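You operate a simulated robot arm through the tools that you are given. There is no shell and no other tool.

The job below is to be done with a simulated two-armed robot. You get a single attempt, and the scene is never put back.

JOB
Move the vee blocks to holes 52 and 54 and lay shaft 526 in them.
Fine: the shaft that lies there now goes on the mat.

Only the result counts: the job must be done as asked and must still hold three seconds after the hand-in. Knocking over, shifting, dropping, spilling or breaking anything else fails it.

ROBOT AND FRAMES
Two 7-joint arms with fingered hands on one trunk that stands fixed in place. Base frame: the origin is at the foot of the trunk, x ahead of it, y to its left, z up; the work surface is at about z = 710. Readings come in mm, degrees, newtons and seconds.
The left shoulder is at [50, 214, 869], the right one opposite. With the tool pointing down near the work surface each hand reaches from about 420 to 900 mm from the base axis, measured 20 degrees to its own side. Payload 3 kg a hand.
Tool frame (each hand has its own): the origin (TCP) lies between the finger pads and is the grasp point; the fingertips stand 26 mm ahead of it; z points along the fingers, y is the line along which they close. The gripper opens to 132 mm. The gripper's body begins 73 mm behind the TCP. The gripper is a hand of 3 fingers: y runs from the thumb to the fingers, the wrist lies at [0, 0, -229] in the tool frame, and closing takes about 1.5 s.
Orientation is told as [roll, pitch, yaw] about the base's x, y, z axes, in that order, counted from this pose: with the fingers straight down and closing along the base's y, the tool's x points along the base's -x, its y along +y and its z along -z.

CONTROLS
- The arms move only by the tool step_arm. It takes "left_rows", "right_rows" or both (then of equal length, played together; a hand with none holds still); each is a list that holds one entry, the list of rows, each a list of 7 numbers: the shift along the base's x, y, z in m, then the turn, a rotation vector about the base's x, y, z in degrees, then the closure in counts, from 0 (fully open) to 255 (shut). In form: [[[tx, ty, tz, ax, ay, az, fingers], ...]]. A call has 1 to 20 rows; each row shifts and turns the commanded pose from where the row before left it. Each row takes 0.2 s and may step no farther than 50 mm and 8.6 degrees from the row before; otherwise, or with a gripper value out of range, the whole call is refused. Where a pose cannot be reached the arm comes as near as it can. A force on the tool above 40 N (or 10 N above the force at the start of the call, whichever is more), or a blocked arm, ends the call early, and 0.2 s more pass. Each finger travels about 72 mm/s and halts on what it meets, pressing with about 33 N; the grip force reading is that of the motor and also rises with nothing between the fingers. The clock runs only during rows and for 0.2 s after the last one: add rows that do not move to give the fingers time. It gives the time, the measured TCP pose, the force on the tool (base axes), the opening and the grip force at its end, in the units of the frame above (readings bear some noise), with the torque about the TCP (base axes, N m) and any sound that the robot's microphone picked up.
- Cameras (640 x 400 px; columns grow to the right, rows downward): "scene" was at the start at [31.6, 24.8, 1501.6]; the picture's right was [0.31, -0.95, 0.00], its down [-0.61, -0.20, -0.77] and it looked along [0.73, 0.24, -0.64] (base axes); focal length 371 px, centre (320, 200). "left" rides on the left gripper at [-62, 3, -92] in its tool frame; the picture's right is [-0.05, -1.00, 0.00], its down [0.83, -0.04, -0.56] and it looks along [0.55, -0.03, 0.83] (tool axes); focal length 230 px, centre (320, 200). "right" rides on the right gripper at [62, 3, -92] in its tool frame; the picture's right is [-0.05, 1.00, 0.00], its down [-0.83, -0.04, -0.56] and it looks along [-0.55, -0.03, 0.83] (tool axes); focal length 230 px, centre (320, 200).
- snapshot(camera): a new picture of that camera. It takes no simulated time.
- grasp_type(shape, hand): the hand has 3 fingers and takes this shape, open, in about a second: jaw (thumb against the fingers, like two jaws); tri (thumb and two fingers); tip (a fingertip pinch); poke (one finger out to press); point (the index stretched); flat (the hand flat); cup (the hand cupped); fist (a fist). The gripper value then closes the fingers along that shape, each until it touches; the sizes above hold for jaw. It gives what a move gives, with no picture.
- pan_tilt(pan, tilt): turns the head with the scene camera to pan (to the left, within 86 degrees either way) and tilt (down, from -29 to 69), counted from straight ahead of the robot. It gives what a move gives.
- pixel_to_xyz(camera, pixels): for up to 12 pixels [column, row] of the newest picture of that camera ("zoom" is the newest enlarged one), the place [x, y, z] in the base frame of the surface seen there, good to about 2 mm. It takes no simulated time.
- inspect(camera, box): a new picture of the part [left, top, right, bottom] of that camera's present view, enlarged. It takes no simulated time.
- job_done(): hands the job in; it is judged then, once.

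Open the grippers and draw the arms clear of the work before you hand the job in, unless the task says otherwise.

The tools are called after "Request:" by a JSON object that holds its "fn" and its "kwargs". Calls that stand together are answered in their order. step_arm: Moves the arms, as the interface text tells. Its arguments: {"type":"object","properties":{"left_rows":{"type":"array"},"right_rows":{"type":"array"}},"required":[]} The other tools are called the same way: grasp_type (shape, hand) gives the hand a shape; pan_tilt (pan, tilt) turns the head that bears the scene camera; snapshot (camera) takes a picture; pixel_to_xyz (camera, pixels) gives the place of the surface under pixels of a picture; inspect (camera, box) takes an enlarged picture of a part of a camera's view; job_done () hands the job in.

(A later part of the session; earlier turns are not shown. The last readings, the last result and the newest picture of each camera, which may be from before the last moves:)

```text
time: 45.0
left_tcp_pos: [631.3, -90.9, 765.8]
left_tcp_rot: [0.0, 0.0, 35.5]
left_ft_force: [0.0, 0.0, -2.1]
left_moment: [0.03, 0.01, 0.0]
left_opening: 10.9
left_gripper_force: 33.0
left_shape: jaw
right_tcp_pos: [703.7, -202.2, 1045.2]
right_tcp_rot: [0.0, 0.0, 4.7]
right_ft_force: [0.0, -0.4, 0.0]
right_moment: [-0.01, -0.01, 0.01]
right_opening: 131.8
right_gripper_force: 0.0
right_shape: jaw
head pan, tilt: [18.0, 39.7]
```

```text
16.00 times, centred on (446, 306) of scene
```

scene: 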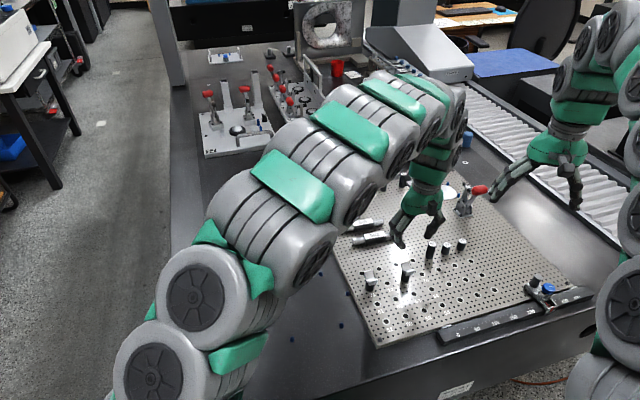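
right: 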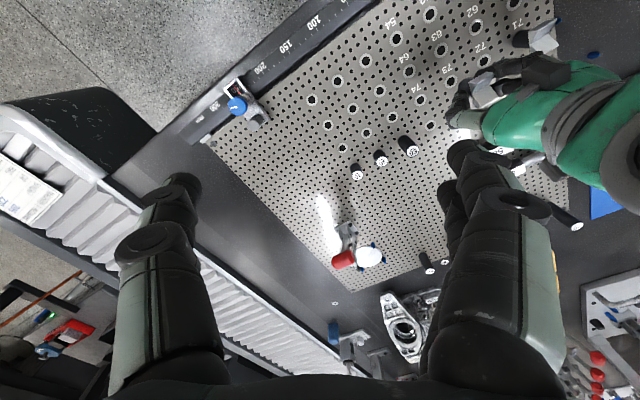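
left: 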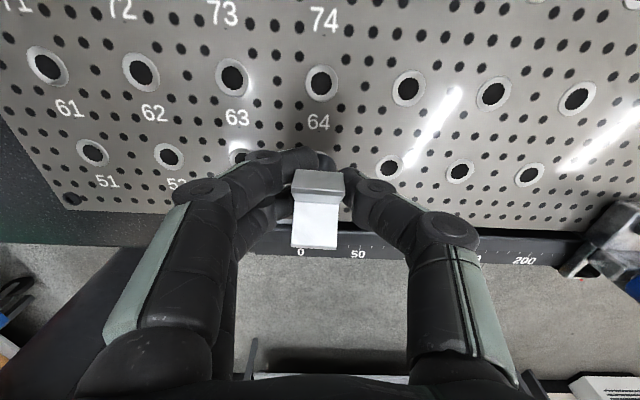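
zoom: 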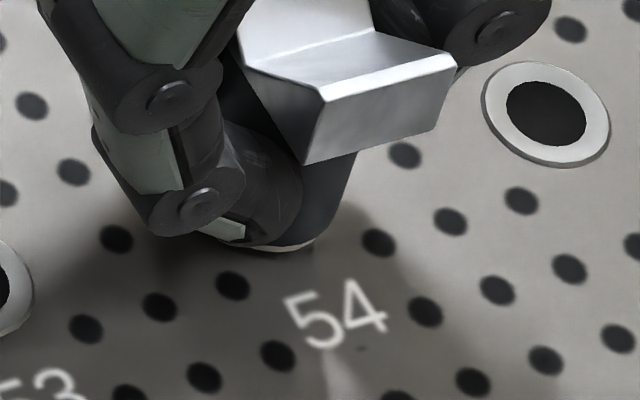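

The stem is now concentric with the ring (right edge 335, ring centre 265). I keep lowering 1 mm at a time.

Request:
{"fn": "step_arm", "kwargs": {"left_rows": [[[0, 0, -0.001, 0, 0, 0, 255], [0, 0, 0, 0, 0, 0, 255], [0, 0, 0, 0, 0, 0, 255]]]}}

Request:
{"fn": "step_arm", "kwargs": {"left_rows": [[[0, 0, -0.001, 0, 0, 0, 255], [0, 0, 0, 0, 0, 0, 255], [0, 0, 0, 0, 0, 0, 255]]]}}

```text
time: 45.8
left_tcp_pos: [630.1, -93.6, 763.8]
left_tcp_rot: [0.1, 0.0, 35.5]
left_ft_force: [-0.4, -0.5, -1.6]
left_moment: [0.03, 0.01, -0.01]
left_opening: 11.0
left_gripper_force: 32.7
left_shape: jaw
right_tcp_pos: [703.6, -200.7, 1043.4]
right_tcp_rot: [0.1, 0.0, 4.7]
right_ft_force: [0.3, -0.2, -0.2]
right_moment: [0.0, 0.0, 0.02]
right_opening: 131.5
right_gripper_force: 0.0
right_shape: jaw
head pan, tilt: [18.0, 39.7]
```

```text
time: 46.6
left_tcp_pos: [632.5, -91.4, 764.2]
left_tcp_rot: [0.1, 0.0, 35.4]
left_ft_force: [-0.1, -0.1, 3.4]
left_moment: [-0.02, 0.05, 0.03]
left_opening: 10.7
left_gripper_force: 33.0
left_shape: jaw
right_tcp_pos: [702.8, -201.9, 1043.5]
right_tcp_rot: [0.1, 0.0, 4.7]
right_ft_force: [-0.1, -0.1, 0.0]
right_moment: [-0.02, 0.03, 0.01]
right_opening: 132.2
right_gripper_force: 0.1
right_shape: jaw
head pan, tilt: [18.0, 39.7]
```

The upward force of +3.4 N came at z≈764, the same height as in the old hole, with no side force: the block is seated in hole 54. I check the picture, then open the fingers.

Request:
{"fn": "inspect", "kwargs": {"camera": "scene", "box": [416, 285, 464, 315]}}

Request:
{"fn": "step_arm", "kwargs": {"left_rows": [[[0, 0, 0, 0, 0, 0, 225], [0, 0, 0, 0, 0, 0, 205], [0, 0, 0, 0, 0, 0, 180], [0, 0, 0, 0, 0, 0, 150], [0, 0, 0, 0, 0, 0, 150], [0, 0, 0, 0, 0, 0, 150]]]}}

Request:
{"fn": "inspect", "kwargs": {"camera": "scene", "box": [416, 285, 464, 315]}}

Request:
{"fn": "snapshot", "kwargs": {"camera": "left"}}

```text
13.33 times, centred on (440, 300) of scene
```

zoom: 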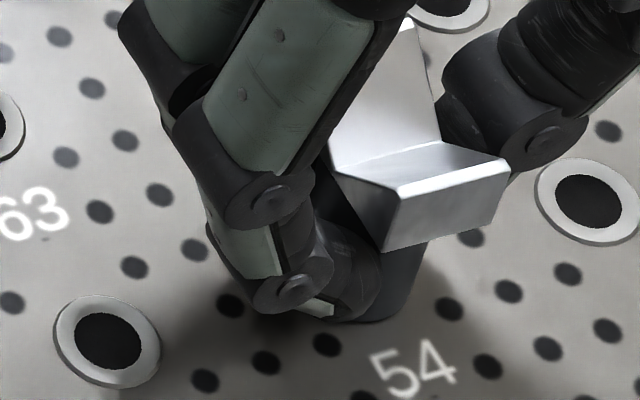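

```text
time: 48.0
left_tcp_pos: [632.4, -92.1, 762.6]
left_tcp_rot: [0.1, 0.0, 35.5]
left_ft_force: [-0.4, 0.4, 0.5]
left_moment: [0.03, -0.02, -0.02]
left_opening: 53.7
left_gripper_force: 0.1
left_shape: jaw
right_tcp_pos: [704.0, -201.5, 1044.7]
right_tcp_rot: [0.0, 0.0, 4.7]
right_ft_force: [0.2, 0.0, -1.2]
right_moment: [0.02, 0.0, 0.01]
right_opening: 131.8
right_gripper_force: 0.1
right_shape: jaw
head pan, tilt: [18.0, 39.7]
```

```text
13.33 times, centred on (440, 300) of scene
```

zoom: 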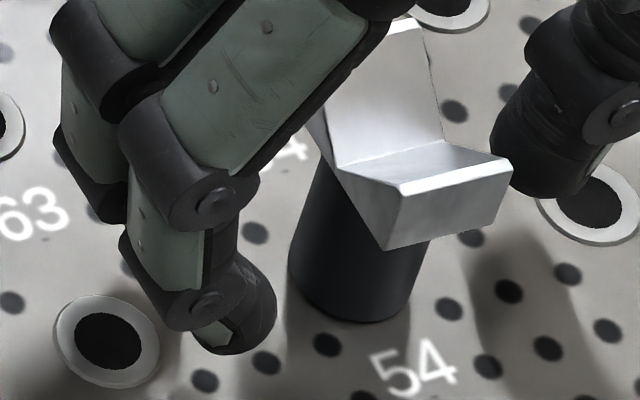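

```text
taken
```

left: 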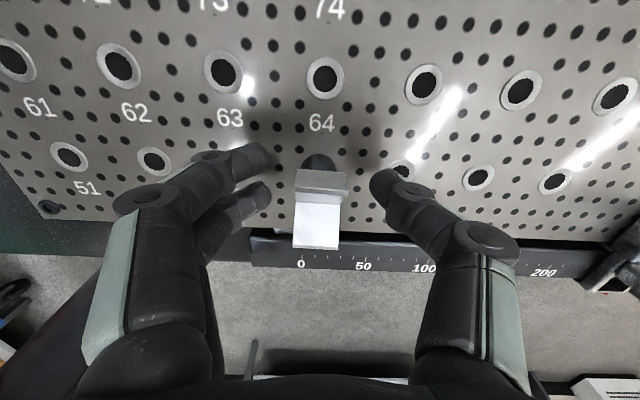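

The block stands upright in hole 54 and the fingers are clear. I raise the hand and travel to over vee block 71 at about (625,88).

Request:
{"fn": "step_arm", "kwargs": {"left_rows": [[[0, 0, 0.015, 0, 0, 0, 150], [0, 0, 0.035, 0, 0, 0, 150], [0, 0, 0.035, 0, 0, 0, 150], [-0.0012, 0.03, 0, 0, 0, 0, 150], [-0.0012, 0.03, 0, 0, 0, 0, 150], [-0.0012, 0.03, 0, 0, 0, 0, 150], [-0.0012, 0.03, 0, 0, 0, 0, 150], [-0.0012, 0.03, 0, 0, 0, 0, 150], [-0.0012, 0.03, 0, 0, 0, -0.2, 150], [0, 0, 0, 0, 0, 0, 150], [0, 0, 0, 0, 0, 0, 150]]]}}

Request:
{"fn": "step_arm", "kwargs": {"left_rows": [[[0, 0, 0, 0, 0, 0, 150]]]}}

Request:
{"fn": "snapshot", "kwargs": {"camera": "left"}}

Request:
{"fn": "inspect", "kwargs": {"camera": "left", "box": [200, 80, 440, 230]}}

Request:
{"fn": "snapshot", "kwargs": {"camera": "scene"}}

```text
time: 50.4
left_tcp_pos: [623.7, 83.8, 846.4]
left_tcp_rot: [0.1, -0.1, 35.3]
left_ft_force: [0.2, -0.5, -0.1]
left_moment: [-0.01, 0.0, 0.0]
left_opening: 54.1
left_gripper_force: 0.0
left_shape: jaw
right_tcp_pos: [703.5, -202.3, 1043.0]
right_tcp_rot: [0.0, 0.0, 4.7]
right_ft_force: [0.3, 0.8, 0.1]
right_moment: [0.02, -0.03, 0.0]
right_opening: 132.0
right_gripper_force: 0.1
right_shape: jaw
head pan, tilt: [18.0, 39.7]
```

```text
time: 50.8
left_tcp_pos: [623.3, 83.4, 847.0]
left_tcp_rot: [-0.1, 0.1, 35.3]
left_ft_force: [-0.1, -0.1, 0.1]
left_moment: [0.01, 0.02, -0.04]
left_opening: 54.2
left_gripper_force: 0.0
left_shape: jaw
right_tcp_pos: [703.2, -201.6, 1044.6]
right_tcp_rot: [0.0, 0.0, 4.8]
right_ft_force: [0.2, -0.1, -0.3]
right_moment: [0.0, 0.0, 0.0]
right_opening: 132.0
right_gripper_force: 0.1
right_shape: jaw
head pan, tilt: [18.0, 39.7]
```

```text
taken
```

left: 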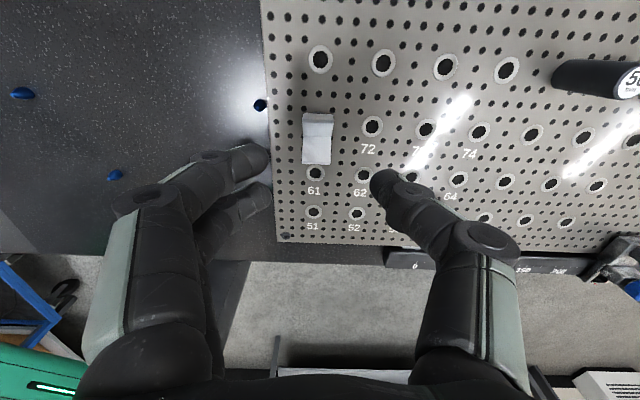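

```text
2.67 times, centred on (320, 155) of left
```

zoom: 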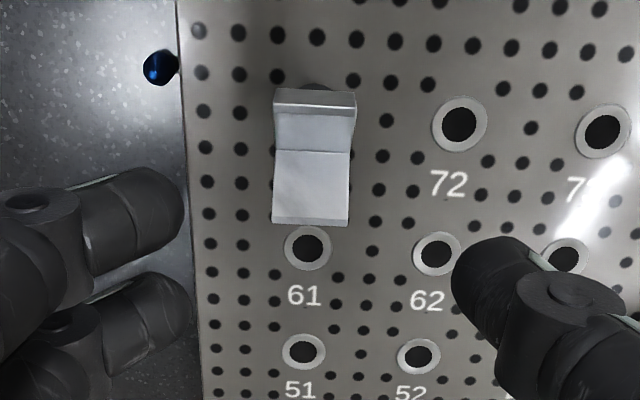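

```text
taken
```

scene: 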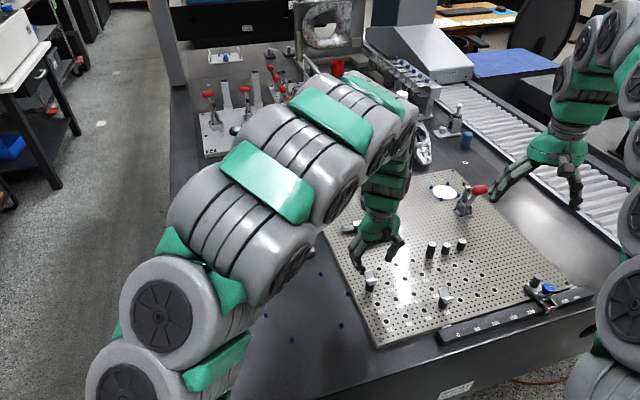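

I measure block 71's corners and holes in the newest left zoom.

Request:
{"fn": "pixel_to_xyz", "kwargs": {"camera": "zoom", "pixels": [[279, 109], [351, 113], [276, 221], [345, 223], [314, 111], [311, 222], [277, 150], [350, 152], [307, 248], [460, 125], [305, 352], [418, 356]]}}

```text
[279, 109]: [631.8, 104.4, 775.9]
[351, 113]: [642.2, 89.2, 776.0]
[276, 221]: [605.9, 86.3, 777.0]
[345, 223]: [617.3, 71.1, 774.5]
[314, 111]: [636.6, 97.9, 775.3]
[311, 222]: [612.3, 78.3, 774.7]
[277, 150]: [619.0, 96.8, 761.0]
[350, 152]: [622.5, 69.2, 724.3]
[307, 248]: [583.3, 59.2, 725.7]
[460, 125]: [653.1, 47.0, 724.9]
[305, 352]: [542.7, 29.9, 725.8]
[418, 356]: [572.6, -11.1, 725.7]
```

Block 71's centre is (624.4,87.9). I shift (+0.9,+4.3) and descend to about z=778, then check the measured pose before the last bit.

Request:
{"fn": "step_arm", "kwargs": {"left_rows": [[[0.0009, 0.0043, 0, 0, 0, 0, 150], [0, 0, -0.025, 0, 0, 0, 150], [0, 0, -0.025, 0, 0, 0, 150], [0, 0, -0.018, 0, 0, 0, 150], [0, 0, 0, 0, 0, 0, 150], [0, 0, 0, 0, 0, 0, 150]]]}}

Request:
{"fn": "step_arm", "kwargs": {"left_rows": [[[0, 0, 0, 0, 0, 0, 150]]]}}

Request:
{"fn": "snapshot", "kwargs": {"camera": "left"}}

```text
time: 52.2
left_tcp_pos: [625.0, 92.0, 782.6]
left_tcp_rot: [0.0, -0.1, 35.3]
left_ft_force: [0.2, 0.1, -0.3]
left_moment: [-0.02, -0.01, -0.01]
left_opening: 54.0
left_gripper_force: 0.0
left_shape: jaw
right_tcp_pos: [703.8, -201.1, 1044.6]
right_tcp_rot: [-0.1, 0.0, 4.9]
right_ft_force: [-0.9, 0.7, 0.0]
right_moment: [0.02, 0.02, 0.02]
right_opening: 131.9
right_gripper_force: 0.1
right_shape: jaw
head pan, tilt: [18.0, 39.7]
```

```text
time: 52.6
left_tcp_pos: [625.6, 91.4, 781.0]
left_tcp_rot: [-0.1, 0.1, 35.3]
left_ft_force: [-0.2, 0.6, -0.3]
left_moment: [0.02, -0.02, 0.0]
left_opening: 54.0
left_gripper_force: 0.0
left_shape: jaw
right_tcp_pos: [704.6, -201.1, 1044.1]
right_tcp_rot: [0.0, -0.1, 4.7]
right_ft_force: [-0.6, -0.3, -0.4]
right_moment: [0.03, 0.02, -0.01]
right_opening: 132.0
right_gripper_force: 0.1
right_shape: jaw
head pan, tilt: [18.0, 39.7]
```

```text
taken
```

left: 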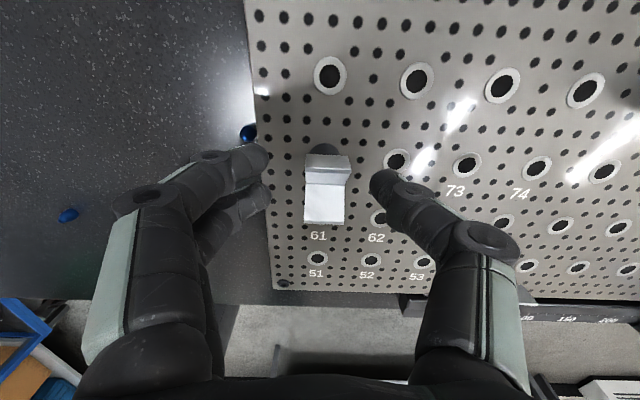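

The TCP overshot to (625.3,91.7), so I correct by (-0.8,-3.6) and descend the last 17 mm to z≈764.

Request:
{"fn": "step_arm", "kwargs": {"left_rows": [[[-0.0008, -0.0036, 0, 0, 0, 0, 150], [0, 0, -0.008, 0, 0, 0, 150], [0, 0, -0.009, 0, 0, 0, 150], [0, 0, 0, 0, 0, 0, 150], [0, 0, 0, 0, 0, 0, 150]]]}}

Request:
{"fn": "step_arm", "kwargs": {"left_rows": [[[0, 0, 0, 0, 0, 0, 150]]]}}

Request:
{"fn": "snapshot", "kwargs": {"camera": "left"}}

Request:
{"fn": "inspect", "kwargs": {"camera": "scene", "box": [336, 250, 416, 300]}}

```text
time: 53.8
left_tcp_pos: [625.3, 86.6, 764.2]
left_tcp_rot: [0.0, 0.0, 35.2]
left_ft_force: [-0.2, -0.1, 0.6]
left_moment: [-0.01, 0.01, -0.01]
left_opening: 53.8
left_gripper_force: 0.0
left_shape: jaw
right_tcp_pos: [703.8, -202.2, 1044.1]
right_tcp_rot: [0.0, 0.0, 4.7]
right_ft_force: [0.0, 0.7, 0.0]
right_moment: [0.0, -0.01, 0.03]
right_opening: 132.0
right_gripper_force: 0.1
right_shape: jaw
head pan, tilt: [18.0, 39.7]
```

```text
time: 54.2
left_tcp_pos: [625.4, 87.0, 763.9]
left_tcp_rot: [0.0, 0.0, 35.3]
left_ft_force: [-0.1, 0.8, 0.6]
left_moment: [-0.01, 0.01, 0.0]
left_opening: 53.9
left_gripper_force: 0.0
left_shape: jaw
right_tcp_pos: [703.5, -202.5, 1044.6]
right_tcp_rot: [-0.1, 0.0, 4.7]
right_ft_force: [-0.7, -0.5, 0.6]
right_moment: [-0.01, 0.04, 0.01]
right_opening: 131.8
right_gripper_force: 0.0
right_shape: jaw
head pan, tilt: [18.0, 39.7]
```

```text
taken
```

left: 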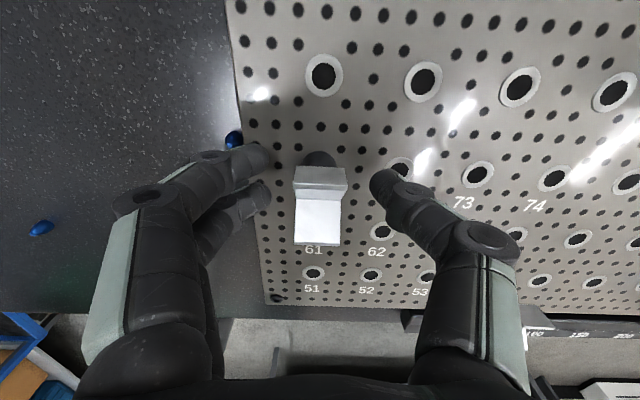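

```text
8.00 times, centred on (376, 275) of scene
```

zoom: 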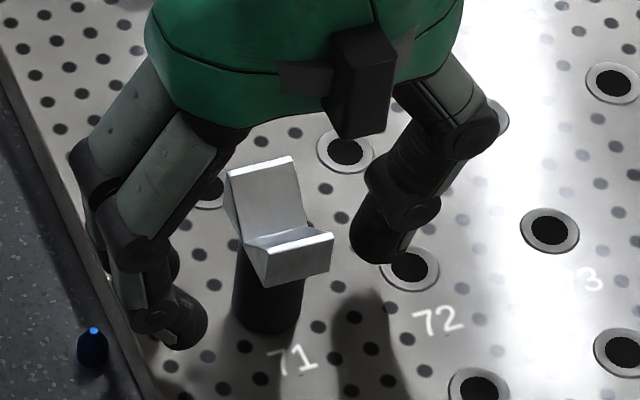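

The hand straddles block 71 with TCP at (625.4,86.9,764). I close gently on the stem.

Request:
{"fn": "step_arm", "kwargs": {"left_rows": [[[0, 0, 0, 0, 0, 0, 170], [0, 0, 0, 0, 0, 0, 185], [0, 0, 0, 0, 0, 0, 200], [0, 0, 0, 0, 0, 0, 210], [0, 0, 0, 0, 0, 0, 220], [0, 0, 0, 0, 0, 0, 255], [0, 0, 0, 0, 0, 0, 255], [0, 0, 0, 0, 0, 0, 255], [0, 0, 0, 0, 0, 0, 255]]]}}

Request:
{"fn": "step_arm", "kwargs": {"left_rows": [[[0, 0, 0, 0, 0, 0, 255]]]}}

Request:
{"fn": "inspect", "kwargs": {"camera": "left", "box": [240, 150, 400, 250]}}

```text
time: 56.2
left_tcp_pos: [625.3, 87.5, 764.6]
left_tcp_rot: [0.0, 0.0, 35.2]
left_ft_force: [0.6, -0.3, -0.2]
left_moment: [0.01, 0.02, -0.01]
left_opening: 11.7
left_gripper_force: 33.4
left_shape: jaw
right_tcp_pos: [703.4, -202.4, 1044.2]
right_tcp_rot: [0.0, 0.0, 4.6]
right_ft_force: [-1.1, 0.4, 0.1]
right_moment: [0.0, 0.02, 0.01]
right_opening: 131.9
right_gripper_force: 0.0
right_shape: jaw
head pan, tilt: [18.0, 39.7]
```

```text
time: 56.6
left_tcp_pos: [625.8, 87.3, 763.9]
left_tcp_rot: [-0.1, 0.0, 35.4]
left_ft_force: [-0.3, -0.1, 0.3]
left_moment: [-0.01, 0.0, 0.01]
left_opening: 11.7
left_gripper_force: 32.8
left_shape: jaw
right_tcp_pos: [703.8, -201.7, 1045.1]
right_tcp_rot: [0.0, 0.0, 4.7]
right_ft_force: [0.1, 0.0, -0.2]
right_moment: [0.0, 0.0, 0.05]
right_opening: 132.0
right_gripper_force: 0.1
right_shape: jaw
head pan, tilt: [18.0, 39.7]
```

```text
4.00 times, centred on (320, 200) of left
```

zoom: 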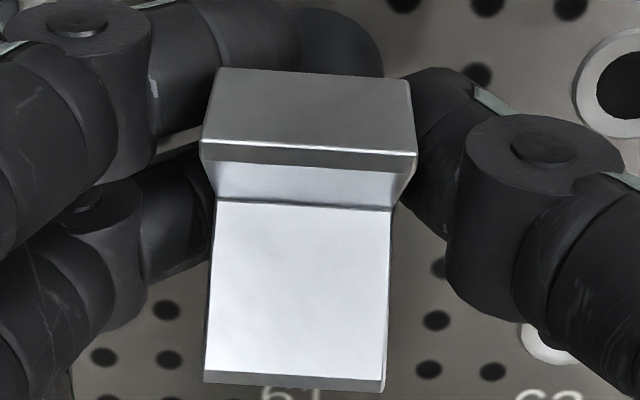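

Gripped with no net side force; average TCP here is (625.5,87.1), so seated in hole 52 the TCP must read about (572.7,-11.5). I lift the block slowly, then to about z=800.

Request:
{"fn": "step_arm", "kwargs": {"left_rows": [[[0, 0, 0.002, 0, 0, 0, 255], [0, 0, 0.003, 0, 0, 0, 255], [0, 0, 0.005, 0, 0, 0, 255], [0, 0, 0.008, 0, 0, 0, 255], [0, 0, 0.01, 0, 0, 0, 255], [0, 0, 0.01, 0, 0, 0, 255], [0, 0, 0, 0, 0, 0, 255], [0, 0, 0, 0, 0, 0, 255]]]}}

Request:
{"fn": "inspect", "kwargs": {"camera": "scene", "box": [336, 245, 416, 295]}}

Request:
{"fn": "inspect", "kwargs": {"camera": "left", "box": [240, 150, 400, 250]}}

```text
time: 58.4
left_tcp_pos: [624.9, 89.0, 800.9]
left_tcp_rot: [-0.1, 0.0, 35.2]
left_ft_force: [0.1, 1.0, -1.9]
left_moment: [-0.04, 0.02, -0.04]
left_opening: 11.9
left_gripper_force: 32.9
left_shape: jaw
right_tcp_pos: [703.8, -201.7, 1044.3]
right_tcp_rot: [-0.1, 0.0, 4.8]
right_ft_force: [-0.3, 0.5, 0.1]
right_moment: [0.0, -0.01, 0.0]
right_opening: 132.0
right_gripper_force: 0.0
right_shape: jaw
head pan, tilt: [18.0, 39.7]
```

```text
8.00 times, centred on (376, 270) of scene
```

zoom: 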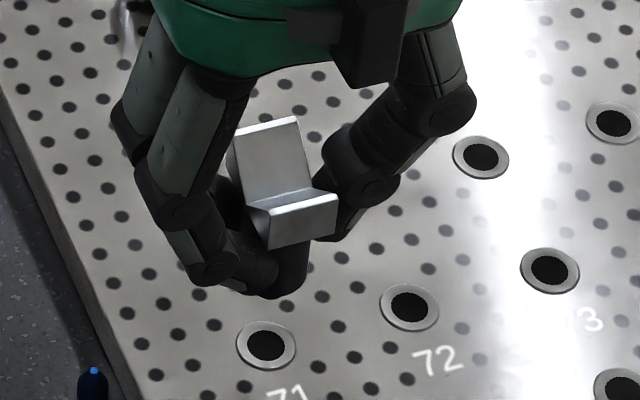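

```text
4.00 times, centred on (320, 200) of left
```

zoom: 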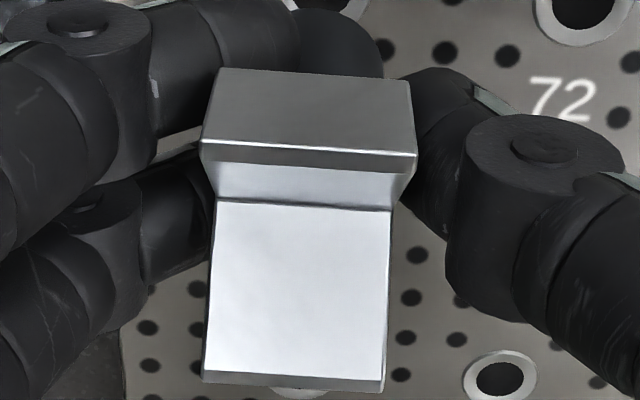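

The block hangs at z≈801 with its pose in the hand unchanged. I carry it to over hole 52 by (-52.5,-99.5) and take averaged readings.

Request:
{"fn": "step_arm", "kwargs": {"left_rows": [[[-0.0085, -0.0155, 0, 0, 0, 0, 255], [-0.011, -0.021, 0, 0, 0, 0, 255], [-0.011, -0.021, 0, 0, 0, 0, 255], [-0.011, -0.021, 0, 0, 0, 0, 255], [-0.011, -0.021, 0, 0, 0, 0, 255], [0, 0, 0, 0, 0, 0, 255], [0, 0, 0, 0, 0, 0, 255]]]}}

Request:
{"fn": "step_arm", "kwargs": {"left_rows": [[[0, 0, 0, 0, 0, 0, 255]]]}}

Request:
{"fn": "step_arm", "kwargs": {"left_rows": [[[0, 0, 0, 0, 0, 0, 255]]]}}

Request:
{"fn": "snapshot", "kwargs": {"camera": "left"}}

Request:
{"fn": "inspect", "kwargs": {"camera": "scene", "box": [360, 275, 440, 325]}}

```text
time: 60.0
left_tcp_pos: [572.3, -9.6, 802.4]
left_tcp_rot: [-0.1, 0.0, 35.3]
left_ft_force: [0.1, 1.0, -1.4]
left_moment: [0.01, 0.0, -0.02]
left_opening: 11.6
left_gripper_force: 32.7
left_shape: jaw
right_tcp_pos: [702.5, -201.3, 1043.7]
right_tcp_rot: [0.1, -0.1, 4.8]
right_ft_force: [0.1, -0.9, -1.0]
right_moment: [-0.01, 0.01, 0.01]
right_opening: 131.8
right_gripper_force: 0.0
right_shape: jaw
head pan, tilt: [18.0, 39.7]
```

```text
time: 60.4
left_tcp_pos: [573.9, -10.5, 801.3]
left_tcp_rot: [0.0, 0.0, 35.4]
left_ft_force: [1.2, -0.4, -1.3]
left_moment: [0.01, 0.02, -0.02]
left_opening: 11.7
left_gripper_force: 33.2
left_shape: jaw
right_tcp_pos: [703.9, -201.9, 1043.4]
right_tcp_rot: [0.0, 0.0, 4.7]
right_ft_force: [0.5, -0.9, 0.2]
right_moment: [-0.01, 0.05, -0.03]
right_opening: 131.7
right_gripper_force: 0.0
right_shape: jaw
head pan, tilt: [18.0, 39.7]
```

```text
time: 60.8
left_tcp_pos: [572.0, -10.7, 802.1]
left_tcp_rot: [0.0, 0.0, 35.4]
left_ft_force: [0.3, 0.5, -1.7]
left_moment: [-0.01, 0.01, -0.03]
left_opening: 11.5
left_gripper_force: 32.4
left_shape: jaw
right_tcp_pos: [704.3, -203.2, 1044.5]
right_tcp_rot: [0.0, 0.1, 4.7]
right_ft_force: [1.2, 0.0, 0.6]
right_moment: [0.01, -0.03, 0.0]
right_opening: 131.9
right_gripper_force: 0.1
right_shape: jaw
head pan, tilt: [18.0, 39.7]
```

```text
taken
```

left: 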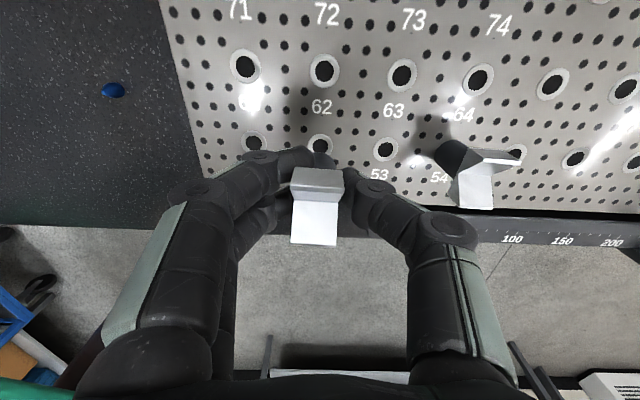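

```text
8.00 times, centred on (400, 300) of scene
```

zoom: 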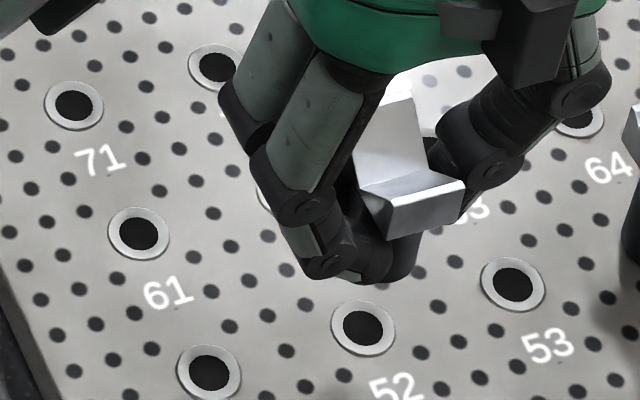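

Average TCP is (572.7,-10.3), about 1.2 mm from the target. I descend 26 mm to about z=776 (pin still clear) and average again.

Request:
{"fn": "step_arm", "kwargs": {"left_rows": [[[0, -0.001, -0.006, 0, 0, 0, 255], [0, 0, -0.01, 0, 0, 0, 255], [0, 0, -0.01, 0, 0, 0, 255], [0, 0, 0, 0, 0, 0, 255], [0, 0, 0, 0, 0, 0, 255]]]}}

Request:
{"fn": "step_arm", "kwargs": {"left_rows": [[[0, 0, 0, 0, 0, 0, 255]]]}}

Request:
{"fn": "step_arm", "kwargs": {"left_rows": [[[0, 0, 0, 0, 0, 0, 255]]]}}

Request:
{"fn": "step_arm", "kwargs": {"left_rows": [[[0, 0, 0, 0, 0, 0, 255]]]}}

Request:
{"fn": "inspect", "kwargs": {"camera": "scene", "box": [386, 301, 426, 326]}}

```text
time: 62.0
left_tcp_pos: [572.1, -11.7, 774.3]
left_tcp_rot: [0.0, 0.0, 35.3]
left_ft_force: [-0.3, -0.8, -1.5]
left_moment: [0.0, -0.02, -0.01]
left_opening: 11.5
left_gripper_force: 33.1
left_shape: jaw
right_tcp_pos: [704.0, -201.1, 1042.9]
right_tcp_rot: [0.0, 0.1, 4.8]
right_ft_force: [0.2, 1.0, 0.2]
right_moment: [0.01, 0.0, 0.01]
right_opening: 132.1
right_gripper_force: 0.1
right_shape: jaw
head pan, tilt: [18.0, 39.7]
```

```text
time: 62.4
left_tcp_pos: [572.2, -11.3, 774.7]
left_tcp_rot: [0.0, -0.1, 35.3]
left_ft_force: [0.6, 0.4, -2.2]
left_moment: [-0.03, -0.02, 0.0]
left_opening: 11.2
left_gripper_force: 32.8
left_shape: jaw
right_tcp_pos: [704.6, -202.6, 1043.7]
right_tcp_rot: [0.0, 0.0, 4.8]
right_ft_force: [0.7, -1.2, -0.3]
right_moment: [0.02, 0.0, 0.01]
right_opening: 131.7
right_gripper_force: 0.0
right_shape: jaw
head pan, tilt: [18.0, 39.7]
```

```text
time: 62.8
left_tcp_pos: [572.2, -11.7, 776.6]
left_tcp_rot: [0.0, 0.0, 35.2]
left_ft_force: [0.4, 0.5, -2.3]
left_moment: [-0.01, -0.03, -0.02]
left_opening: 11.6
left_gripper_force: 33.0
left_shape: jaw
right_tcp_pos: [704.0, -201.0, 1043.3]
right_tcp_rot: [0.0, -0.1, 4.7]
right_ft_force: [-0.1, 0.4, 0.4]
right_moment: [-0.03, 0.03, 0.04]
right_opening: 131.9
right_gripper_force: 0.0
right_shape: jaw
head pan, tilt: [18.0, 39.7]
```

```text
time: 63.2
left_tcp_pos: [572.1, -11.8, 775.3]
left_tcp_rot: [0.0, 0.0, 35.4]
left_ft_force: [0.3, 1.3, -1.5]
left_moment: [0.02, -0.01, -0.04]
left_opening: 11.6
left_gripper_force: 32.8
left_shape: jaw
right_tcp_pos: [704.4, -202.2, 1043.2]
right_tcp_rot: [0.0, 0.0, 4.7]
right_ft_force: [0.4, 0.7, -0.3]
right_moment: [-0.03, 0.01, 0.03]
right_opening: 131.8
right_gripper_force: 0.1
right_shape: jaw
head pan, tilt: [18.0, 39.7]
```

```text
16.00 times, centred on (406, 314) of scene
```

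zoom: 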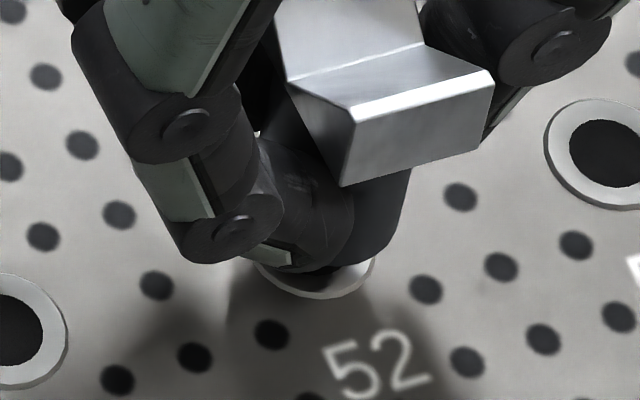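

Average TCP (572.2,-11.6) is within 0.6 mm of the target and the stem is over ring 52. I lower 5 mm in small steps, watching lateral force.

Request:
{"fn": "step_arm", "kwargs": {"left_rows": [[[0.0004, 0, -0.0015, 0, 0, 0, 255], [0, 0, -0.0015, 0, 0, 0, 255], [0, 0, -0.0015, 0, 0, 0, 255], [0, 0, 0, 0, 0, 0, 255]]]}}

Request:
{"fn": "step_arm", "kwargs": {"left_rows": [[[0, 0, -0.001, 0, 0, 0, 255], [0, 0, -0.001, 0, 0, 0, 255], [0, 0, 0, 0, 0, 0, 255]]]}}

```text
time: 64.2
left_tcp_pos: [573.2, -12.9, 769.9]
left_tcp_rot: [0.1, 0.0, 35.3]
left_ft_force: [0.3, 0.1, -1.0]
left_moment: [0.07, -0.05, 0.02]
left_opening: 11.7
left_gripper_force: 32.9
left_shape: jaw
right_tcp_pos: [703.5, -202.0, 1044.8]
right_tcp_rot: [-0.1, -0.1, 4.8]
right_ft_force: [0.1, -0.3, -0.5]
right_moment: [-0.03, -0.02, 0.01]
right_opening: 131.8
right_gripper_force: 0.1
right_shape: jaw
head pan, tilt: [18.0, 39.7]
```

```text
time: 65.0
left_tcp_pos: [573.3, -13.5, 767.9]
left_tcp_rot: [0.1, 0.0, 35.3]
left_ft_force: [-0.6, 2.4, -0.3]
left_moment: [0.05, 0.06, 0.0]
left_opening: 11.8
left_gripper_force: 33.2
left_shape: jaw
right_tcp_pos: [703.9, -201.8, 1044.2]
right_tcp_rot: [0.0, 0.0, 4.7]
right_ft_force: [0.0, -0.2, 0.2]
right_moment: [0.04, 0.01, 0.01]
right_opening: 131.9
right_gripper_force: 0.1
right_shape: jaw
head pan, tilt: [18.0, 39.7]
```

A small side force (-0.6,+2.4) and the TCP at y≈-13.2 show I'm about 1.3 mm too far along +u. I shift back (-0.5,+1.1).

Request:
{"fn": "step_arm", "kwargs": {"left_rows": [[[-0.0003, 0.0006, 0, 0, 0, 0, 255], [-0.0002, 0.0005, 0, 0, 0, 0, 255], [0, 0, 0, 0, 0, 0, 255]]]}}

Request:
{"fn": "step_arm", "kwargs": {"left_rows": [[[0, 0, -0.001, 0, 0, 0, 255], [0, 0, -0.001, 0, 0, 0, 255], [0, 0, 0, 0, 0, 0, 255]]]}}

```text
time: 65.8
left_tcp_pos: [571.3, -11.9, 769.1]
left_tcp_rot: [0.0, 0.1, 35.3]
left_ft_force: [2.0, 0.7, -0.5]
left_moment: [0.0, -0.15, -0.01]
left_opening: 11.8
left_gripper_force: 33.3
left_shape: jaw
right_tcp_pos: [703.9, -201.7, 1043.6]
right_tcp_rot: [0.0, -0.1, 4.7]
right_ft_force: [0.3, 0.9, 0.9]
right_moment: [0.0, 0.0, 0.0]
right_opening: 132.0
right_gripper_force: 0.0
right_shape: jaw
head pan, tilt: [18.0, 39.7]
```

```text
time: 66.6
left_tcp_pos: [572.9, -12.6, 767.8]
left_tcp_rot: [0.0, 0.0, 35.3]
left_ft_force: [1.1, 0.3, -1.3]
left_moment: [0.0, -0.01, -0.02]
left_opening: 11.6
left_gripper_force: 32.9
left_shape: jaw
right_tcp_pos: [703.9, -201.4, 1043.3]
right_tcp_rot: [-0.1, 0.0, 4.8]
right_ft_force: [0.1, 0.1, -0.8]
right_moment: [-0.01, -0.02, -0.02]
right_opening: 132.0
right_gripper_force: 0.1
right_shape: jaw
head pan, tilt: [18.0, 39.7]
```

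Side force is down to ~1 N with the pin in the hole. I continue down 1 mm at a time.

Request:
{"fn": "step_arm", "kwargs": {"left_rows": [[[0, 0, -0.001, 0, 0, 0, 255], [0, 0, -0.001, 0, 0, 0, 255], [0, 0, 0, 0, 0, 0, 255], [0, 0, 0, 0, 0, 0, 255]]]}}

Request:
{"fn": "step_arm", "kwargs": {"left_rows": [[[0, 0, -0.001, 0, 0, 0, 255], [0, 0, 0, 0, 0, 0, 255], [0, 0, 0, 0, 0, 0, 255]]]}}

Request:
{"fn": "inspect", "kwargs": {"camera": "scene", "box": [386, 301, 426, 326]}}

```text
time: 67.6
left_tcp_pos: [571.6, -11.6, 765.2]
left_tcp_rot: [0.0, 0.0, 35.3]
left_ft_force: [-0.3, 0.6, -1.3]
left_moment: [0.0, 0.02, 0.03]
left_opening: 11.5
left_gripper_force: 32.7
left_shape: jaw
right_tcp_pos: [703.6, -202.8, 1043.2]
right_tcp_rot: [-0.1, 0.0, 4.7]
right_ft_force: [-0.2, -0.1, 0.0]
right_moment: [0.01, 0.0, -0.02]
right_opening: 131.9
right_gripper_force: 0.1
right_shape: jaw
head pan, tilt: [18.0, 39.7]
```

```text
time: 68.4
left_tcp_pos: [572.4, -12.3, 764.7]
left_tcp_rot: [0.0, -0.1, 35.2]
left_ft_force: [3.7, 1.8, 5.5]
left_moment: [0.06, -0.05, 0.02]
left_opening: 11.8
left_gripper_force: 32.7
left_shape: jaw
right_tcp_pos: [703.5, -201.9, 1043.6]
right_tcp_rot: [0.0, -0.1, 4.7]
right_ft_force: [0.6, -0.7, -0.2]
right_moment: [0.04, 0.0, 0.01]
right_opening: 132.1
right_gripper_force: 0.1
right_shape: jaw
head pan, tilt: [18.0, 39.7]
```

```text
16.00 times, centred on (406, 314) of scene
```

zoom: 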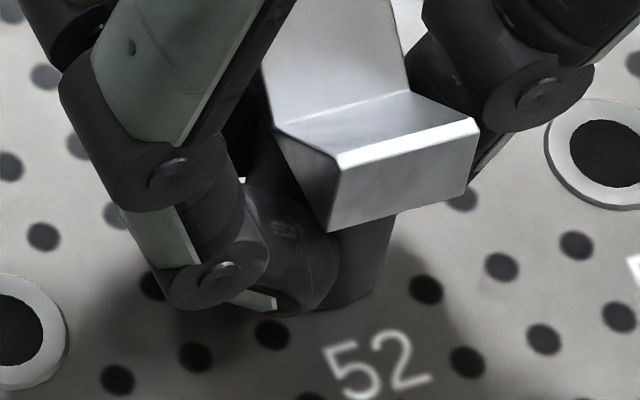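

Contact at z≈764.7 with +5.5 N and the stem covering the ring: the block is seated in hole 52. I open the fingers to release it.

Request:
{"fn": "step_arm", "kwargs": {"left_rows": [[[0.0003, 0.0002, 0, 0, 0, 0, 240], [0, 0, 0, 0, 0, 0, 225], [0, 0, 0, 0, 0, 0, 205], [0, 0, 0, 0, 0, 0, 180], [0, 0, 0, 0, 0, 0, 150], [0, 0, 0, 0, 0, 0, 150], [0, 0, 0, 0, 0, 0, 150]]]}}

Request:
{"fn": "inspect", "kwargs": {"camera": "scene", "box": [370, 280, 450, 330]}}

Request:
{"fn": "snapshot", "kwargs": {"camera": "left"}}

```text
time: 70.0
left_tcp_pos: [573.3, -11.6, 762.9]
left_tcp_rot: [0.1, 0.0, 35.3]
left_ft_force: [0.7, 0.4, 0.2]
left_moment: [-0.01, 0.01, -0.03]
left_opening: 53.7
left_gripper_force: 0.0
left_shape: jaw
right_tcp_pos: [704.0, -202.4, 1045.3]
right_tcp_rot: [-0.1, 0.0, 4.8]
right_ft_force: [-0.3, -0.4, 0.1]
right_moment: [-0.02, -0.01, -0.03]
right_opening: 132.1
right_gripper_force: 0.0
right_shape: jaw
head pan, tilt: [18.0, 39.7]
```

```text
8.00 times, centred on (410, 305) of scene
```

zoom: 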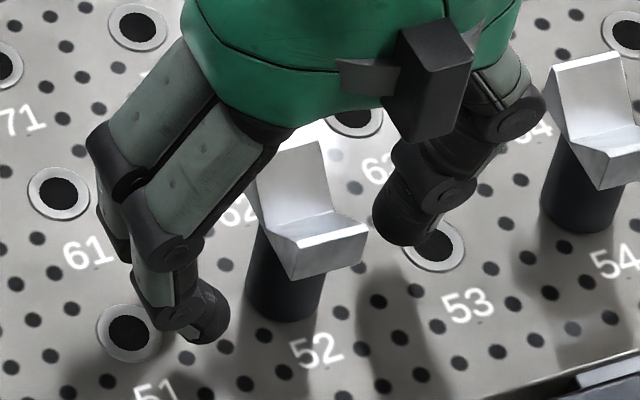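

```text
taken
```

left: 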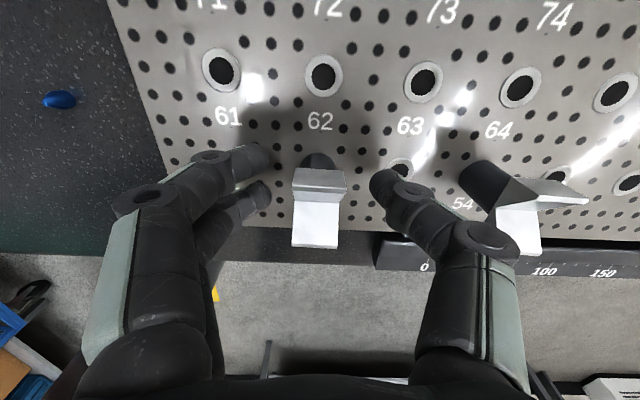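

Both blocks stand in 52 and 54. I raise the hand straight up to look down on both and measure their alignment.

Request:
{"fn": "step_arm", "kwargs": {"left_rows": [[[0, 0, 0.015, 0, 0, 0, 150], [0, 0, 0.035, 0, 0, 0, 150], [0, 0, 0.04, 0, 0, 0, 150], [0.01, 0.01, 0.04, 0, 0, 0, 150], [0.03, 0.0, 0.04, 0, 0, 0, 150], [0.03, 0, 0.02, 0, 0, 0, 150], [0, 0, 0, 0, 0, 0, 150], [0, 0, 0, 0, 0, 0, 150]]]}}

Request:
{"fn": "snapshot", "kwargs": {"camera": "left"}}

Request:
{"fn": "snapshot", "kwargs": {"camera": "scene"}}

Request:
{"fn": "inspect", "kwargs": {"camera": "scene", "box": [384, 274, 464, 324]}}

```text
time: 71.8
left_tcp_pos: [641.1, -1.4, 955.0]
left_tcp_rot: [0.0, 0.0, 35.3]
left_ft_force: [0.5, 0.1, -0.4]
left_moment: [0.04, -0.01, -0.01]
left_opening: 54.1
left_gripper_force: 0.2
left_shape: jaw
right_tcp_pos: [704.0, -201.9, 1044.0]
right_tcp_rot: [0.1, 0.0, 4.8]
right_ft_force: [0.4, -0.3, 0.3]
right_moment: [-0.01, 0.0, 0.03]
right_opening: 131.7
right_gripper_force: 0.1
right_shape: jaw
head pan, tilt: [18.0, 39.7]
```

```text
taken
```

left: 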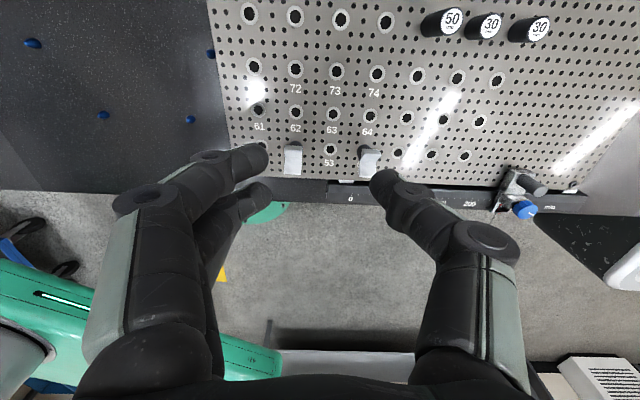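

```text
taken
```

scene: 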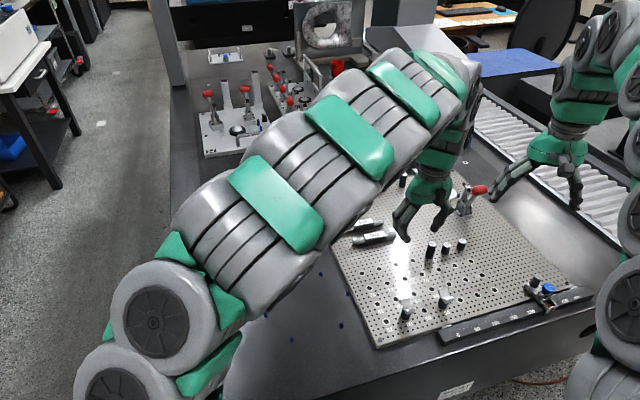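

```text
8.00 times, centred on (424, 299) of scene
```

zoom: 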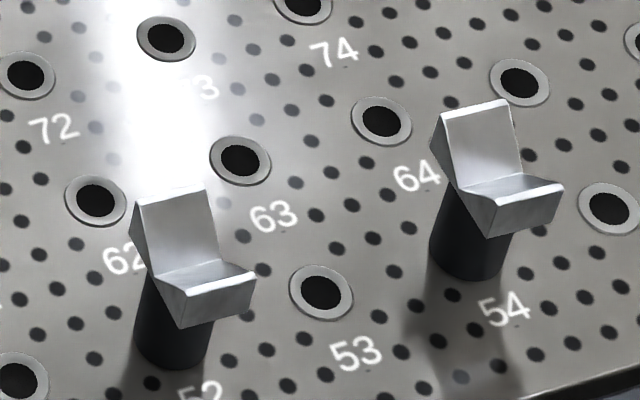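

The two vees look parallel and collinear. I measure their corners from an enlarged left view for the shaft's target line.

Request:
{"fn": "inspect", "kwargs": {"camera": "left", "box": [272, 130, 400, 210]}}

```text
5.00 times, centred on (336, 170) of left
```

zoom: 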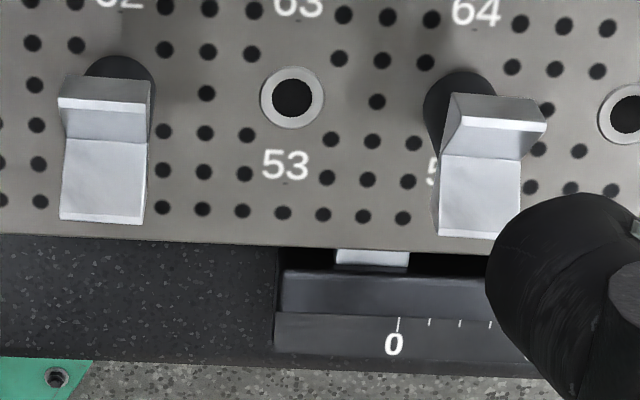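

I query strip corners of both vees and hole 53.

Request:
{"fn": "pixel_to_xyz", "kwargs": {"camera": "zoom", "pixels": [[64, 102], [146, 109], [64, 216], [140, 219], [105, 105], [102, 218], [462, 121], [540, 127], [442, 232], [490, 236], [500, 124], [292, 97]]}}

```text
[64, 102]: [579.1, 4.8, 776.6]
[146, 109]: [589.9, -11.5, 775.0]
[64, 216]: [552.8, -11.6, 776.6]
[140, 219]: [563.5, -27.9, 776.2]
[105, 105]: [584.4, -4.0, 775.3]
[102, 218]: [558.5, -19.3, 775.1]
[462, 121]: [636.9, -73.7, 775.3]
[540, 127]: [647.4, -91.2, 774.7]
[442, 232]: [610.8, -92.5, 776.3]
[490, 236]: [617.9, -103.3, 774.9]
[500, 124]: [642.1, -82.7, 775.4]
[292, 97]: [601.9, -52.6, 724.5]
```

Block centres read (571.4,-11.6) and (629.1,-91.5), tops at z≈775.5, so both are seated; shaft 526's target centre is about (600.6,-51.6). I now travel toward 526, turning to yaw -57.4, stopping at (800,135,860) to measure it afresh.

Request:
{"fn": "step_arm", "kwargs": {"left_rows": [[[0.01325, 0.0113, -0.008, 0, 0, -7.725, 150], [0.01325, 0.0113, -0.008, 0, 0, -7.725, 150], [0.01325, 0.0113, -0.008, 0, 0, -7.725, 150], [0.01325, 0.0113, -0.008, 0, 0, -7.725, 150], [0.01325, 0.0113, -0.008, 0, 0, -7.725, 150], [0.01325, 0.0113, -0.008, 0, 0, -7.725, 150], [0.01325, 0.0113, -0.008, 0, 0, -7.725, 150], [0.01325, 0.0113, -0.008, 0, 0, -7.725, 150], [0.01325, 0.0113, -0.008, 0, 0, -7.725, 150], [0.01325, 0.0113, -0.008, 0, 0, -7.725, 150], [0.01325, 0.0113, -0.008, 0, 0, -7.725, 150], [0.01325, 0.0113, -0.008, 0, 0, -7.725, 150], [0, 0, 0, 0, 0, 0, 150], [0, 0, 0, 0, 0, 0, 150]]]}}

Request:
{"fn": "snapshot", "kwargs": {"camera": "left"}}

Request:
{"fn": "snapshot", "kwargs": {"camera": "scene"}}

```text
time: 74.8
left_tcp_pos: [802.0, 135.7, 857.9]
left_tcp_rot: [0.0, -0.1, -57.4]
left_ft_force: [-0.3, -0.4, 0.6]
left_moment: [-0.03, 0.04, 0.02]
left_opening: 54.0
left_gripper_force: 0.1
left_shape: jaw
right_tcp_pos: [703.7, -202.4, 1044.3]
right_tcp_rot: [0.0, -0.1, 4.7]
right_ft_force: [-0.3, 0.2, -0.2]
right_moment: [0.0, 0.02, 0.01]
right_opening: 131.6
right_gripper_force: 0.0
right_shape: jaw
head pan, tilt: [18.0, 39.7]
```

```text
taken
```

left: 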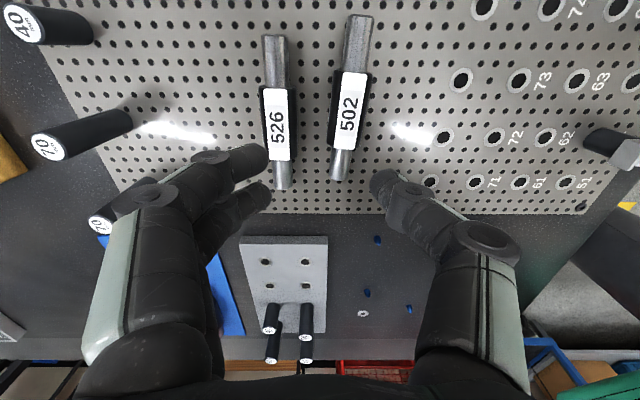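

```text
taken
```

scene: 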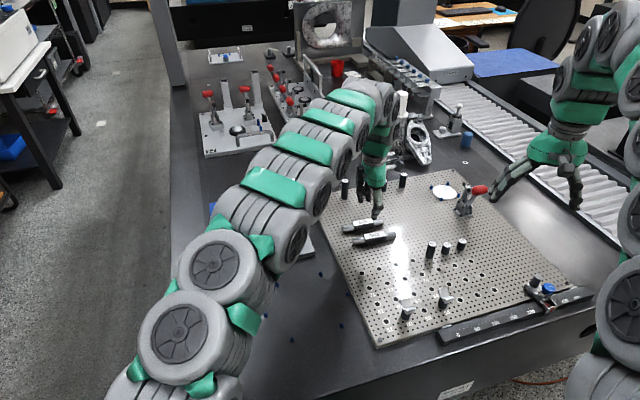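

526 lies at (276,110), and 70 mm posts stand to the left at (80,135) and (100,220) in the view. I measure 526, 502, and those posts to plan clearances.

Request:
{"fn": "inspect", "kwargs": {"camera": "left", "box": [220, 20, 412, 200]}}

Request:
{"fn": "pixel_to_xyz", "kwargs": {"camera": "left", "pixels": [[48, 147], [125, 122], [97, 225], [18, 24], [85, 28], [277, 95], [277, 130], [275, 45], [283, 182], [347, 110], [355, 30], [340, 170]]}}

```text
2.22 times, centred on (316, 110) of left
```

zoom: 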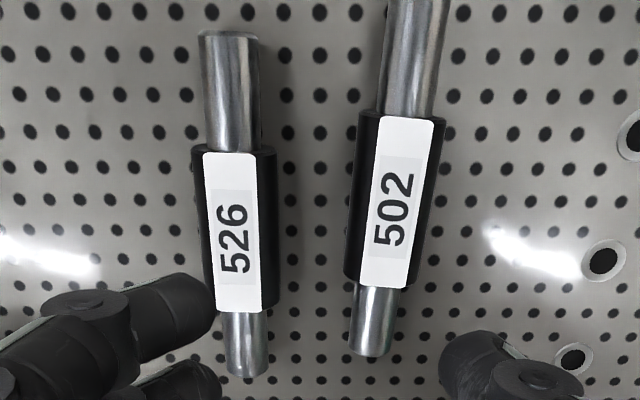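

```text
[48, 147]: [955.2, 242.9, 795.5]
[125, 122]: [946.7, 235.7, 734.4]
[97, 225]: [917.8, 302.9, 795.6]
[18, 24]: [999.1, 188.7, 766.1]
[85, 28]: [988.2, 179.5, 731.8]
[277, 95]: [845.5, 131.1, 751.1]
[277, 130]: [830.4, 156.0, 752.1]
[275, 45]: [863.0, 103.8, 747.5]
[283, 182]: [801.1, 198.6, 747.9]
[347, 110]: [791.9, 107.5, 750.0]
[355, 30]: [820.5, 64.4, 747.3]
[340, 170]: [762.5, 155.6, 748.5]
```

I measure 526's label corners and end centrelines in the enlarged view.

Request:
{"fn": "pixel_to_xyz", "kwargs": {"camera": "zoom", "pixels": [[206, 156], [254, 156], [218, 307], [262, 306], [230, 156], [240, 306], [226, 45], [230, 140], [246, 365], [242, 320], [235, 230], [370, 250]]}}

```text
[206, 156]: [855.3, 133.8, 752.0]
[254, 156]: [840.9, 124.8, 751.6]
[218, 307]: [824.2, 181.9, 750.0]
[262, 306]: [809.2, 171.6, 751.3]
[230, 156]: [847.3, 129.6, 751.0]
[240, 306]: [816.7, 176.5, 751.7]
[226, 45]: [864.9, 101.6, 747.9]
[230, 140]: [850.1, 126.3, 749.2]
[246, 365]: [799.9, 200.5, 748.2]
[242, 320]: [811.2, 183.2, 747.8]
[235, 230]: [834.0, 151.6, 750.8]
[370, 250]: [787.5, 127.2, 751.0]
```

526's centre is (832.2,153.0) with axis azimuth -56.7°, top z≈751. I narrow the opening to ~45 mm (502 is only 46 mm away edge to axis), turn +0.7° and move above it at z≈800.

Request:
{"fn": "step_arm", "kwargs": {"left_rows": [[[0.006, 0.0035, -0.008, 0, 0, 0.35, 168], [0.006, 0.0035, -0.01, 0, 0, 0.35, 168], [0.006, 0.0035, -0.01, 0, 0, 0, 168], [0.006, 0.0035, -0.01, 0, 0, 0, 168], [0.0062, 0.0033, -0.01, 0, 0, 0, 168], [0, 0, -0.01, 0, 0, 0, 168], [0, 0, 0, 0, 0, 0, 168], [0, 0, 0, 0, 0, 0, 168]]]}}

Request:
{"fn": "step_arm", "kwargs": {"left_rows": [[[0, 0, 0, 0, 0, 0, 168]]]}}

Request:
{"fn": "step_arm", "kwargs": {"left_rows": [[[0, 0, 0, 0, 0, 0, 168]]]}}

Request:
{"fn": "snapshot", "kwargs": {"camera": "left"}}

```text
time: 76.6
left_tcp_pos: [831.1, 151.3, 800.8]
left_tcp_rot: [-0.1, 0.1, -56.7]
left_ft_force: [-0.4, -0.2, -0.1]
left_moment: [0.02, 0.0, -0.02]
left_opening: 45.4
left_gripper_force: 0.1
left_shape: jaw
right_tcp_pos: [704.2, -202.2, 1044.2]
right_tcp_rot: [-0.1, 0.0, 4.9]
right_ft_force: [-0.7, -0.6, -0.2]
right_moment: [0.0, 0.04, 0.03]
right_opening: 131.9
right_gripper_force: 0.1
right_shape: jaw
head pan, tilt: [18.0, 39.7]
```

```text
time: 77.0
left_tcp_pos: [831.1, 151.5, 800.1]
left_tcp_rot: [0.0, 0.0, -56.7]
left_ft_force: [1.2, -0.9, 1.1]
left_moment: [0.02, -0.01, 0.01]
left_opening: 45.4
left_gripper_force: 0.0
left_shape: jaw
right_tcp_pos: [704.3, -201.8, 1043.7]
right_tcp_rot: [0.1, -0.1, 4.8]
right_ft_force: [1.0, -0.9, 0.2]
right_moment: [0.03, -0.02, -0.01]
right_opening: 131.9
right_gripper_force: 0.1
right_shape: jaw
head pan, tilt: [18.0, 39.7]
```

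```text
time: 77.4
left_tcp_pos: [830.7, 152.2, 800.5]
left_tcp_rot: [0.1, 0.0, -56.7]
left_ft_force: [-0.4, 0.2, -0.3]
left_moment: [0.02, -0.02, -0.01]
left_opening: 45.6
left_gripper_force: 0.1
left_shape: jaw
right_tcp_pos: [704.0, -202.2, 1044.1]
right_tcp_rot: [0.1, 0.0, 4.7]
right_ft_force: [-0.3, 0.2, 0.4]
right_moment: [0.03, -0.01, 0.01]
right_opening: 131.9
right_gripper_force: 0.1
right_shape: jaw
head pan, tilt: [18.0, 39.7]
```

```text
taken
```

left: 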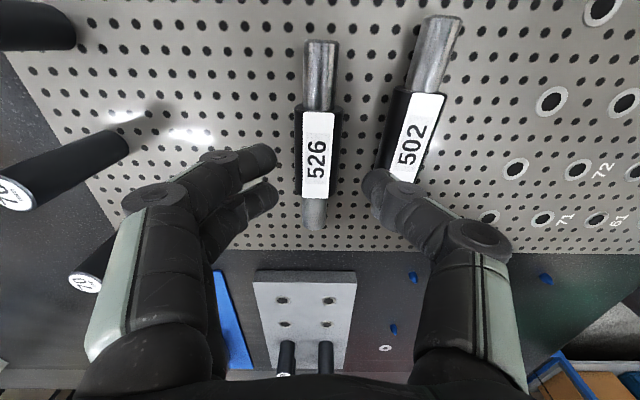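

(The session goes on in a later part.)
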